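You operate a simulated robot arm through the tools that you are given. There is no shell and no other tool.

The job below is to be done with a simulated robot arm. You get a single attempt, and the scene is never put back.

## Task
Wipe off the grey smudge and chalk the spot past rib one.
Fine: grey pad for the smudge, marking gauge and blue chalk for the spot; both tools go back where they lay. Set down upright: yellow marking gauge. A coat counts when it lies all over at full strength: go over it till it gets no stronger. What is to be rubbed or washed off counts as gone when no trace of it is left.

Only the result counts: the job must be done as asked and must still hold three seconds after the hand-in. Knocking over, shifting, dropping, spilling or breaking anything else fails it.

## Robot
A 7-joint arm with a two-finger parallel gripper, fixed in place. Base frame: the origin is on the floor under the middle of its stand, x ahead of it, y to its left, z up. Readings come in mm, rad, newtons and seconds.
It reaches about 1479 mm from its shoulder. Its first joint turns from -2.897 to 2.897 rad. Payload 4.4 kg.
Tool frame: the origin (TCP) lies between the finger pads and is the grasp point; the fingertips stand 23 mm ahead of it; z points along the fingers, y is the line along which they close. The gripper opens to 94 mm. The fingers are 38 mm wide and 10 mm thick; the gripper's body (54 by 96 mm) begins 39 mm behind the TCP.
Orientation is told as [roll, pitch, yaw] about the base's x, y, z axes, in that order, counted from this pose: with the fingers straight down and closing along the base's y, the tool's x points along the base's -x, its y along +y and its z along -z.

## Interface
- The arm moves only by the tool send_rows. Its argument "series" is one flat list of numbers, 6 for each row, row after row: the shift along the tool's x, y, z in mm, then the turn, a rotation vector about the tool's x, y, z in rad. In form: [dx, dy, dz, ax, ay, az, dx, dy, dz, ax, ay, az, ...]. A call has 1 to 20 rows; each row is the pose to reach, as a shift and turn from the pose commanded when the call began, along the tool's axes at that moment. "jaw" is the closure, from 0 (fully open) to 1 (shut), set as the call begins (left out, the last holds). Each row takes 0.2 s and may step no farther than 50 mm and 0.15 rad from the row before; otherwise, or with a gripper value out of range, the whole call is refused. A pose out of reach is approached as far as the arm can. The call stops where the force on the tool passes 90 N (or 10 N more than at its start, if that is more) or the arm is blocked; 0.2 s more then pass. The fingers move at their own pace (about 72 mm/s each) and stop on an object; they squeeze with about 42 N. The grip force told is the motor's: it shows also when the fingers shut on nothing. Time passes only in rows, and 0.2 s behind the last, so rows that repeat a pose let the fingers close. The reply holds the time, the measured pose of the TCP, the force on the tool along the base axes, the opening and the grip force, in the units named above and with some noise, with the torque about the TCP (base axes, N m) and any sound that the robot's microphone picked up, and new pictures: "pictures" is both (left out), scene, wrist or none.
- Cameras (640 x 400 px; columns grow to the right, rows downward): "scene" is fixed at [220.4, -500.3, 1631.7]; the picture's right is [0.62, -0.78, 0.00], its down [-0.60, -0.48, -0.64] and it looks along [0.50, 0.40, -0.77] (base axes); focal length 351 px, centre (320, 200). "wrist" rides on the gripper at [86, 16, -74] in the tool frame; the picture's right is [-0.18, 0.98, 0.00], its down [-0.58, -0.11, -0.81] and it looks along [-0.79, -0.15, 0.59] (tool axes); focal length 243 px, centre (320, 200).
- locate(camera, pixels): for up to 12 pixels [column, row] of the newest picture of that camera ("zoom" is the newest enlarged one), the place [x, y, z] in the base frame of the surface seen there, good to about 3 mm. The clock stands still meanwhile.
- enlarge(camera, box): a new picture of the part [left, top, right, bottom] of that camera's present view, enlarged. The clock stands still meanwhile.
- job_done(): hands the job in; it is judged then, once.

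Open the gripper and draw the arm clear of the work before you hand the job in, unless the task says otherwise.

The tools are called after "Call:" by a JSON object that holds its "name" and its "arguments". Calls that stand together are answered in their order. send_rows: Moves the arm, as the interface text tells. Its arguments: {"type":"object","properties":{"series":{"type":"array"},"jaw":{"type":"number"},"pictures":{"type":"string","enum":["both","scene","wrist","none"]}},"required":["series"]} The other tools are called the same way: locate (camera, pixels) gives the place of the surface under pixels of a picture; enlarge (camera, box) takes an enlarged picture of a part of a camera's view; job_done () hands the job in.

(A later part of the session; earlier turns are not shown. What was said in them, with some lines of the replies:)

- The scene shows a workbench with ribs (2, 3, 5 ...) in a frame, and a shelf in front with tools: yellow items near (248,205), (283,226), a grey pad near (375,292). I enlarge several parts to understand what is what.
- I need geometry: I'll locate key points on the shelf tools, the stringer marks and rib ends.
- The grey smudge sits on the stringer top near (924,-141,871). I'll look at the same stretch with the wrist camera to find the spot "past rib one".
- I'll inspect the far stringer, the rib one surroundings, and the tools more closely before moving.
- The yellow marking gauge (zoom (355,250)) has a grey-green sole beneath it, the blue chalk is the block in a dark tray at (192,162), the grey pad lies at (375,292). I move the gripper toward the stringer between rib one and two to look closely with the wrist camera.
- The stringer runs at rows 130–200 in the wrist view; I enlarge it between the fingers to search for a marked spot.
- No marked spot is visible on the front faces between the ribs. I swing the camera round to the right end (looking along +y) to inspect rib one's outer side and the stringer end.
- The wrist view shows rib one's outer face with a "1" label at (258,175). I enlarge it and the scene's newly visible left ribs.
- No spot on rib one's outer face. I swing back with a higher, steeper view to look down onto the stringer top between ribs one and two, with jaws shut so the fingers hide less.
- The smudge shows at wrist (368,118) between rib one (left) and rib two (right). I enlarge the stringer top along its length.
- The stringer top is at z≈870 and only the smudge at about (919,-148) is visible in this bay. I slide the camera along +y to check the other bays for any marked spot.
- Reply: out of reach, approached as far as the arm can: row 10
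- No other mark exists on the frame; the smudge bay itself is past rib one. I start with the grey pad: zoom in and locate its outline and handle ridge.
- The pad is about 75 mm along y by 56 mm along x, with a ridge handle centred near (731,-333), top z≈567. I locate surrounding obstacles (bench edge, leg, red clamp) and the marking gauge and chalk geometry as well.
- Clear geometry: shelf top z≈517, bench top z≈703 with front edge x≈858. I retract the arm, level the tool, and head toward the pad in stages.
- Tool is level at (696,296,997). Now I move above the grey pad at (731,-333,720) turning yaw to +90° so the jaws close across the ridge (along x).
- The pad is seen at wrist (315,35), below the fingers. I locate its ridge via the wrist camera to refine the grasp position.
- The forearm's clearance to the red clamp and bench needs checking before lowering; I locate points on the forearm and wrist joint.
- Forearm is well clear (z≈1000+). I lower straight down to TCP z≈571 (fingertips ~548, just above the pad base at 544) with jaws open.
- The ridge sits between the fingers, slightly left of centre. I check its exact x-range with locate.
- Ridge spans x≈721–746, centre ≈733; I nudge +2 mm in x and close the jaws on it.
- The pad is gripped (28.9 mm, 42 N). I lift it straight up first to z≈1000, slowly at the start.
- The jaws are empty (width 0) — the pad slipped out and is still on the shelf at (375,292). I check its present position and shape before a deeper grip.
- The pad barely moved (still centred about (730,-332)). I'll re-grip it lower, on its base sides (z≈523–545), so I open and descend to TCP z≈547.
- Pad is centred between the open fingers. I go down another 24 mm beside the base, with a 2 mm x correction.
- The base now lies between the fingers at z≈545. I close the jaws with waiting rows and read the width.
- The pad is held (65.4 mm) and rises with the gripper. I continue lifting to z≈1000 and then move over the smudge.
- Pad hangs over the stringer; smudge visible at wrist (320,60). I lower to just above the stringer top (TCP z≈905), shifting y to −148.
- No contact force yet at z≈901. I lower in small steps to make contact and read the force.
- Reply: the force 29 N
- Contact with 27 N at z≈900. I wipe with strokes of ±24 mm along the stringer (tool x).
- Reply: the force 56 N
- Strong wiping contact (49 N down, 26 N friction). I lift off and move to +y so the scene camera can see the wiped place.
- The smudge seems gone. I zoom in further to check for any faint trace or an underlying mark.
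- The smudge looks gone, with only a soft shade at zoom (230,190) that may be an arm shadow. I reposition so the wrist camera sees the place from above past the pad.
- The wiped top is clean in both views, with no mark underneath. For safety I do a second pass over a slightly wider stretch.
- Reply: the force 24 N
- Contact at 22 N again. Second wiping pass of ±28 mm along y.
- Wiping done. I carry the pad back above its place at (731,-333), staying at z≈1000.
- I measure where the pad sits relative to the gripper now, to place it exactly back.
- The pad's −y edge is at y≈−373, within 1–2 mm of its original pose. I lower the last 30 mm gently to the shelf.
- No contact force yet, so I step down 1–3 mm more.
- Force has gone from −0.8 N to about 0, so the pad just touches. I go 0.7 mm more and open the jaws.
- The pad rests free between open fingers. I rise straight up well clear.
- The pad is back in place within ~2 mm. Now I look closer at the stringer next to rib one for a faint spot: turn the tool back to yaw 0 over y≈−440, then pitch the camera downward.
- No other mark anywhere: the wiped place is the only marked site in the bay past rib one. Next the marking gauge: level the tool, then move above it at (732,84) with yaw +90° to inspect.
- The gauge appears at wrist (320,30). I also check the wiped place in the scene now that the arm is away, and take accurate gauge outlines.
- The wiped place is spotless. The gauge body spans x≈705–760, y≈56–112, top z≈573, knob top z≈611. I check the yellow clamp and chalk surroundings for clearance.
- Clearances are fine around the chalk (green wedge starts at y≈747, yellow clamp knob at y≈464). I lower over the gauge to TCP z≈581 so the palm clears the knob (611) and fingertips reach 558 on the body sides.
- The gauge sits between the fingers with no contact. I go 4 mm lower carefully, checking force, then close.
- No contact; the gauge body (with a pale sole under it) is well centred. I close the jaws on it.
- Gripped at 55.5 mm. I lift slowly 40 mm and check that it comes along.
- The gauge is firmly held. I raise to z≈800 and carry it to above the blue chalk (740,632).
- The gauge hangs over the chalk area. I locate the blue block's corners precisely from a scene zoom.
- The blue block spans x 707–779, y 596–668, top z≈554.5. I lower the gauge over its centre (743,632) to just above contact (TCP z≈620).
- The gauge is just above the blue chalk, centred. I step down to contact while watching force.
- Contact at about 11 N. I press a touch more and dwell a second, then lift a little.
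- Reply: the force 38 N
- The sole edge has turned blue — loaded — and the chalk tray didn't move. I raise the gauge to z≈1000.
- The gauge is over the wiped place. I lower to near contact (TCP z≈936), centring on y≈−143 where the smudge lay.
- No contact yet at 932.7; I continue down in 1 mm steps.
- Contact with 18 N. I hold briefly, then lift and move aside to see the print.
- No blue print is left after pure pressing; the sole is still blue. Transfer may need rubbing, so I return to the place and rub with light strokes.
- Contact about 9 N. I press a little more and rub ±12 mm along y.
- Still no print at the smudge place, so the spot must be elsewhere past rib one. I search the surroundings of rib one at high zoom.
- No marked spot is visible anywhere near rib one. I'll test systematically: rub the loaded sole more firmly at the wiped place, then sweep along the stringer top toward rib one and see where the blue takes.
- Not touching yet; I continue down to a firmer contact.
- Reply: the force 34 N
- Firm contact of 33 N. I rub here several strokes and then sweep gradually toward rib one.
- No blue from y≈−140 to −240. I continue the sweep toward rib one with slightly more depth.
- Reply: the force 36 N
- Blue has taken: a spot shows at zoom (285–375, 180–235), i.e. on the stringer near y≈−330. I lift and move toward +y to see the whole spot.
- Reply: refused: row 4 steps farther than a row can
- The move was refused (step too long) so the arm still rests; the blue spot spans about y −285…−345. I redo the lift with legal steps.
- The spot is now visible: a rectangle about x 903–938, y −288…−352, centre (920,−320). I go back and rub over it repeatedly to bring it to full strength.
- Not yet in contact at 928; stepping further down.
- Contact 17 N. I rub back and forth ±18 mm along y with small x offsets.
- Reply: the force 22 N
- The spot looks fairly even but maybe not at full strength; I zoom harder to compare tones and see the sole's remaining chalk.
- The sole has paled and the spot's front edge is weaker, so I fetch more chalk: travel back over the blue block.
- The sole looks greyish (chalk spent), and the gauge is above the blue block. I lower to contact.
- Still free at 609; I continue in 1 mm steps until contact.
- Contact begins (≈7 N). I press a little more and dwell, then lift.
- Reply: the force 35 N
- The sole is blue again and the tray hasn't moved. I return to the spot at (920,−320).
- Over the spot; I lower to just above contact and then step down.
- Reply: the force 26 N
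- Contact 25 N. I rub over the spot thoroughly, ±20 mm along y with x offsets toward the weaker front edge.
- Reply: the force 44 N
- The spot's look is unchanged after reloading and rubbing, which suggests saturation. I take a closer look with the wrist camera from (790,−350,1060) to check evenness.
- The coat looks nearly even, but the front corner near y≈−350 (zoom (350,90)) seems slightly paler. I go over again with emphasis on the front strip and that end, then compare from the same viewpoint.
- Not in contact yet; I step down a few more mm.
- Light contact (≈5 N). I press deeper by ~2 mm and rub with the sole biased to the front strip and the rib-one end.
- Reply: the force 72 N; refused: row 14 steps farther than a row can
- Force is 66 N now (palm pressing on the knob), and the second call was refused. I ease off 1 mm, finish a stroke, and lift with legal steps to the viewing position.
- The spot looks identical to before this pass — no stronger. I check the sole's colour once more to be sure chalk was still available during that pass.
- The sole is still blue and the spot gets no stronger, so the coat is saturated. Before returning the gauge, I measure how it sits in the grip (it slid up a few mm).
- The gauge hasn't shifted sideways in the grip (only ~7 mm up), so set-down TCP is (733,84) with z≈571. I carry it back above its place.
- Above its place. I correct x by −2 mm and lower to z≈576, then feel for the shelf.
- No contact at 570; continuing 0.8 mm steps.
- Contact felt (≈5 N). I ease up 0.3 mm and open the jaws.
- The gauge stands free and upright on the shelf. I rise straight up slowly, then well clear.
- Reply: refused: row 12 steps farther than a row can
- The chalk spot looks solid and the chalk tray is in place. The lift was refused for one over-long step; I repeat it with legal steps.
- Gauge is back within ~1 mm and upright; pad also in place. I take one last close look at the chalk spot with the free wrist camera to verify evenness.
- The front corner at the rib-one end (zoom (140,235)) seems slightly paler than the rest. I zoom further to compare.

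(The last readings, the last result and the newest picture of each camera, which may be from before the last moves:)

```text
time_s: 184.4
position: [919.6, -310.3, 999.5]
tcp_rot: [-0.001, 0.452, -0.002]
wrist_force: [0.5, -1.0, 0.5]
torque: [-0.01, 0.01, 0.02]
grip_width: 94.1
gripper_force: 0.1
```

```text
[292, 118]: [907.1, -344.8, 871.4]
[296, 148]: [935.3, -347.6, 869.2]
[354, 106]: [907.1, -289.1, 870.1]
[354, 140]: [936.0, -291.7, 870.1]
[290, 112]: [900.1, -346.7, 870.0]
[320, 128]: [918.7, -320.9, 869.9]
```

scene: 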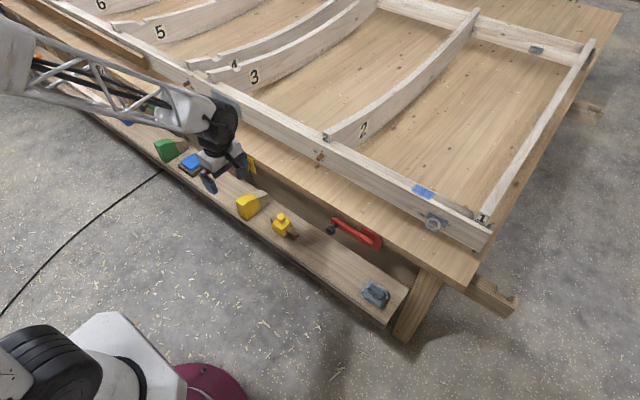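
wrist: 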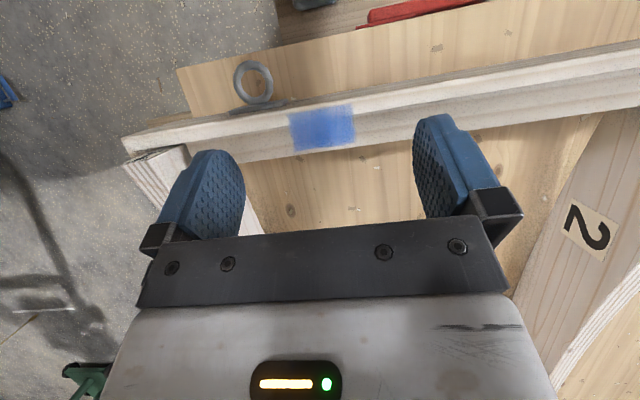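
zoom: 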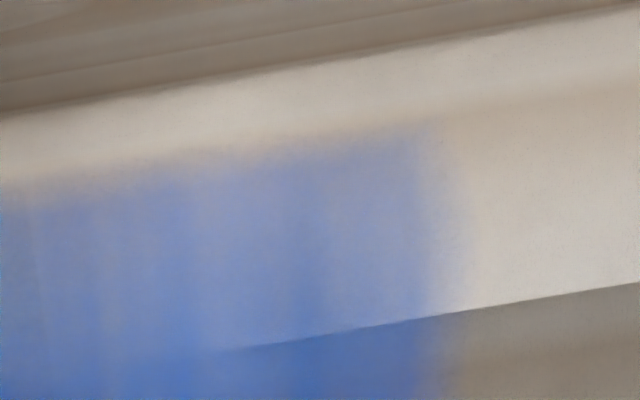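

The coat shows even streaks to all edges; the paler look lies along the brighter-lit front strip uniformly, and it didn't change in the last pass while the sole stayed loaded, so it's at full strength. I level the tool and draw the arm clear of the work.

Call:
{"name": "send_rows", "arguments": {"series": [0, 0, 0, 0, -0.15, 0, 0, 0, 0, 0, -0.3, 0, 0, 0, 0, 0, -0.45, 0, 0, 0, 0, 0, -0.45, 0], "jaw": 0, "pictures": "none"}}

Call:
{"name": "send_rows", "arguments": {"series": [0, 0, -40, 0, 0, 0, 0, 0, -80, 0, 0, 0, 0, 0, -120, 0, 0, 0, 30, 32, -130, 0, 0, 0, 62, 64, -130, 0, 0, 0, 94, 96, -135, 0, 0, 0, 126, 128, -140, 0, 0, 0, 158, 160, -145, 0, 0, 0, 190, 192, -150, 0, 0, 0, 222, 224, -150, 0, 0, 0, 254, 256, -150, 0, 0, 0, 286, 288, -150, 0, 0, 0, 310, 310, -150, 0, 0, 0, 310, 310, -150, 0, 0, 0]}}

Call:
{"name": "enlarge", "arguments": {"camera": "scene", "box": [340, 140, 400, 185]}}

Call:
{"name": "enlarge", "arguments": {"camera": "scene", "box": [160, 130, 480, 340]}}

```text
time_s: 185.4
position: [918.9, -311.2, 999.1]
tcp_rot: [0.002, -0.002, -0.001]
wrist_force: [-1.3, 0.1, 0.8]
torque: [-0.01, 0.02, -0.02]
grip_width: 94.1
gripper_force: 0.0
```

```text
time_s: 188.4
position: [609.1, -0.8, 1151.0]
tcp_rot: [0.001, 0.0, -0.005]
wrist_force: [0.0, 0.3, -0.6]
torque: [0.0, -0.03, -0.01]
grip_width: 93.8
gripper_force: 0.3
```

scene: 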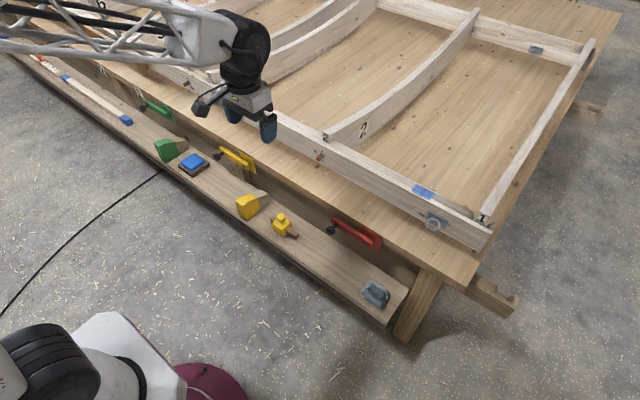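
wrist: 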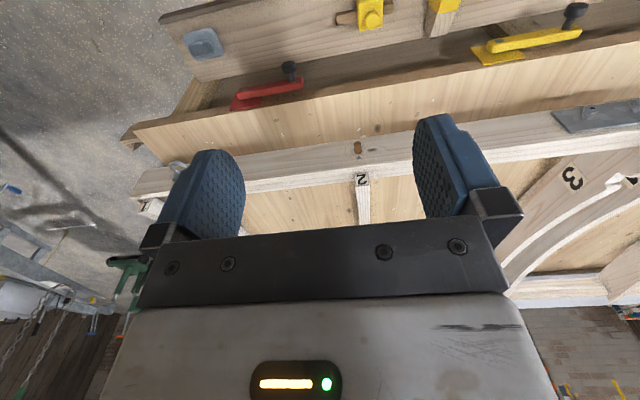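

```text
8.89 times, centred on (370, 162) of scene
```

zoom: 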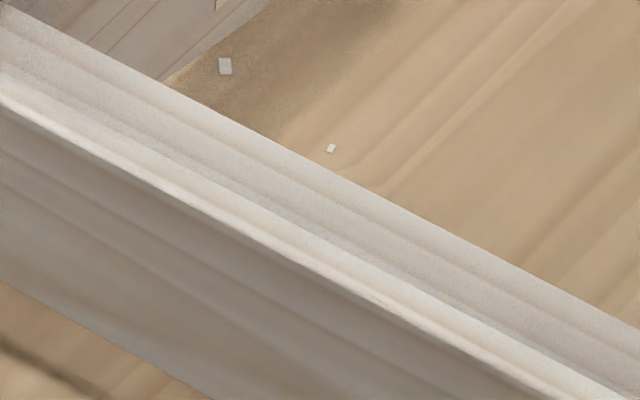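

```text
1.90 times, centred on (320, 235) of scene
```

zoom: 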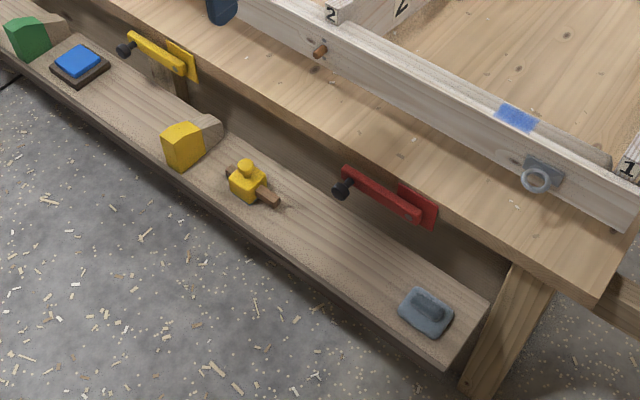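

The smudge place is clean, and the spot at scene (424,190) is solid blue. The gauge stands upright in its place, the pad is back, the chalk tray hasn't moved, the jaws are open and the arm is clear, so I hand in.

Call:
{"name": "job_done", "arguments": {}}

```text
The job is handed in.
```

I wiped off the grey smudge, chalked the spot past rib one blue, and handed the job in; I haven't seen a verdict.

- **Smudge:** I went over it twice with the grey pad. No trace shows on the stringer top in either camera view.
- **Finding the spot:** It had no visible mark. I first tried the smudge's old place, where the chalk did not take. Then I swept the chalked gauge along the stringer towards rib one until the blue caught, about two thirds of the way from rib two to rib one. I took that as the spot because it was the only place in the stretch I swept where chalk stuck.
- **Chalk coat:** I loaded the gauge twice and went over the spot until a further pass made no visible difference. The front strip looks a little paler, but the bare wood there is lit brighter too, and it did not change with more rubbing while the sole was still blue. I judged that full strength by eye only.
- **Tools:** The yellow marking gauge is back upright within about 1 mm of where it lay. The grey pad is within about 2–3 mm; it slipped out of the gripper on the first lift and turned very slightly, but stayed on the shelf.

Nothing else looks moved or knocked over. The gripper is open and the arm is clear of the work.
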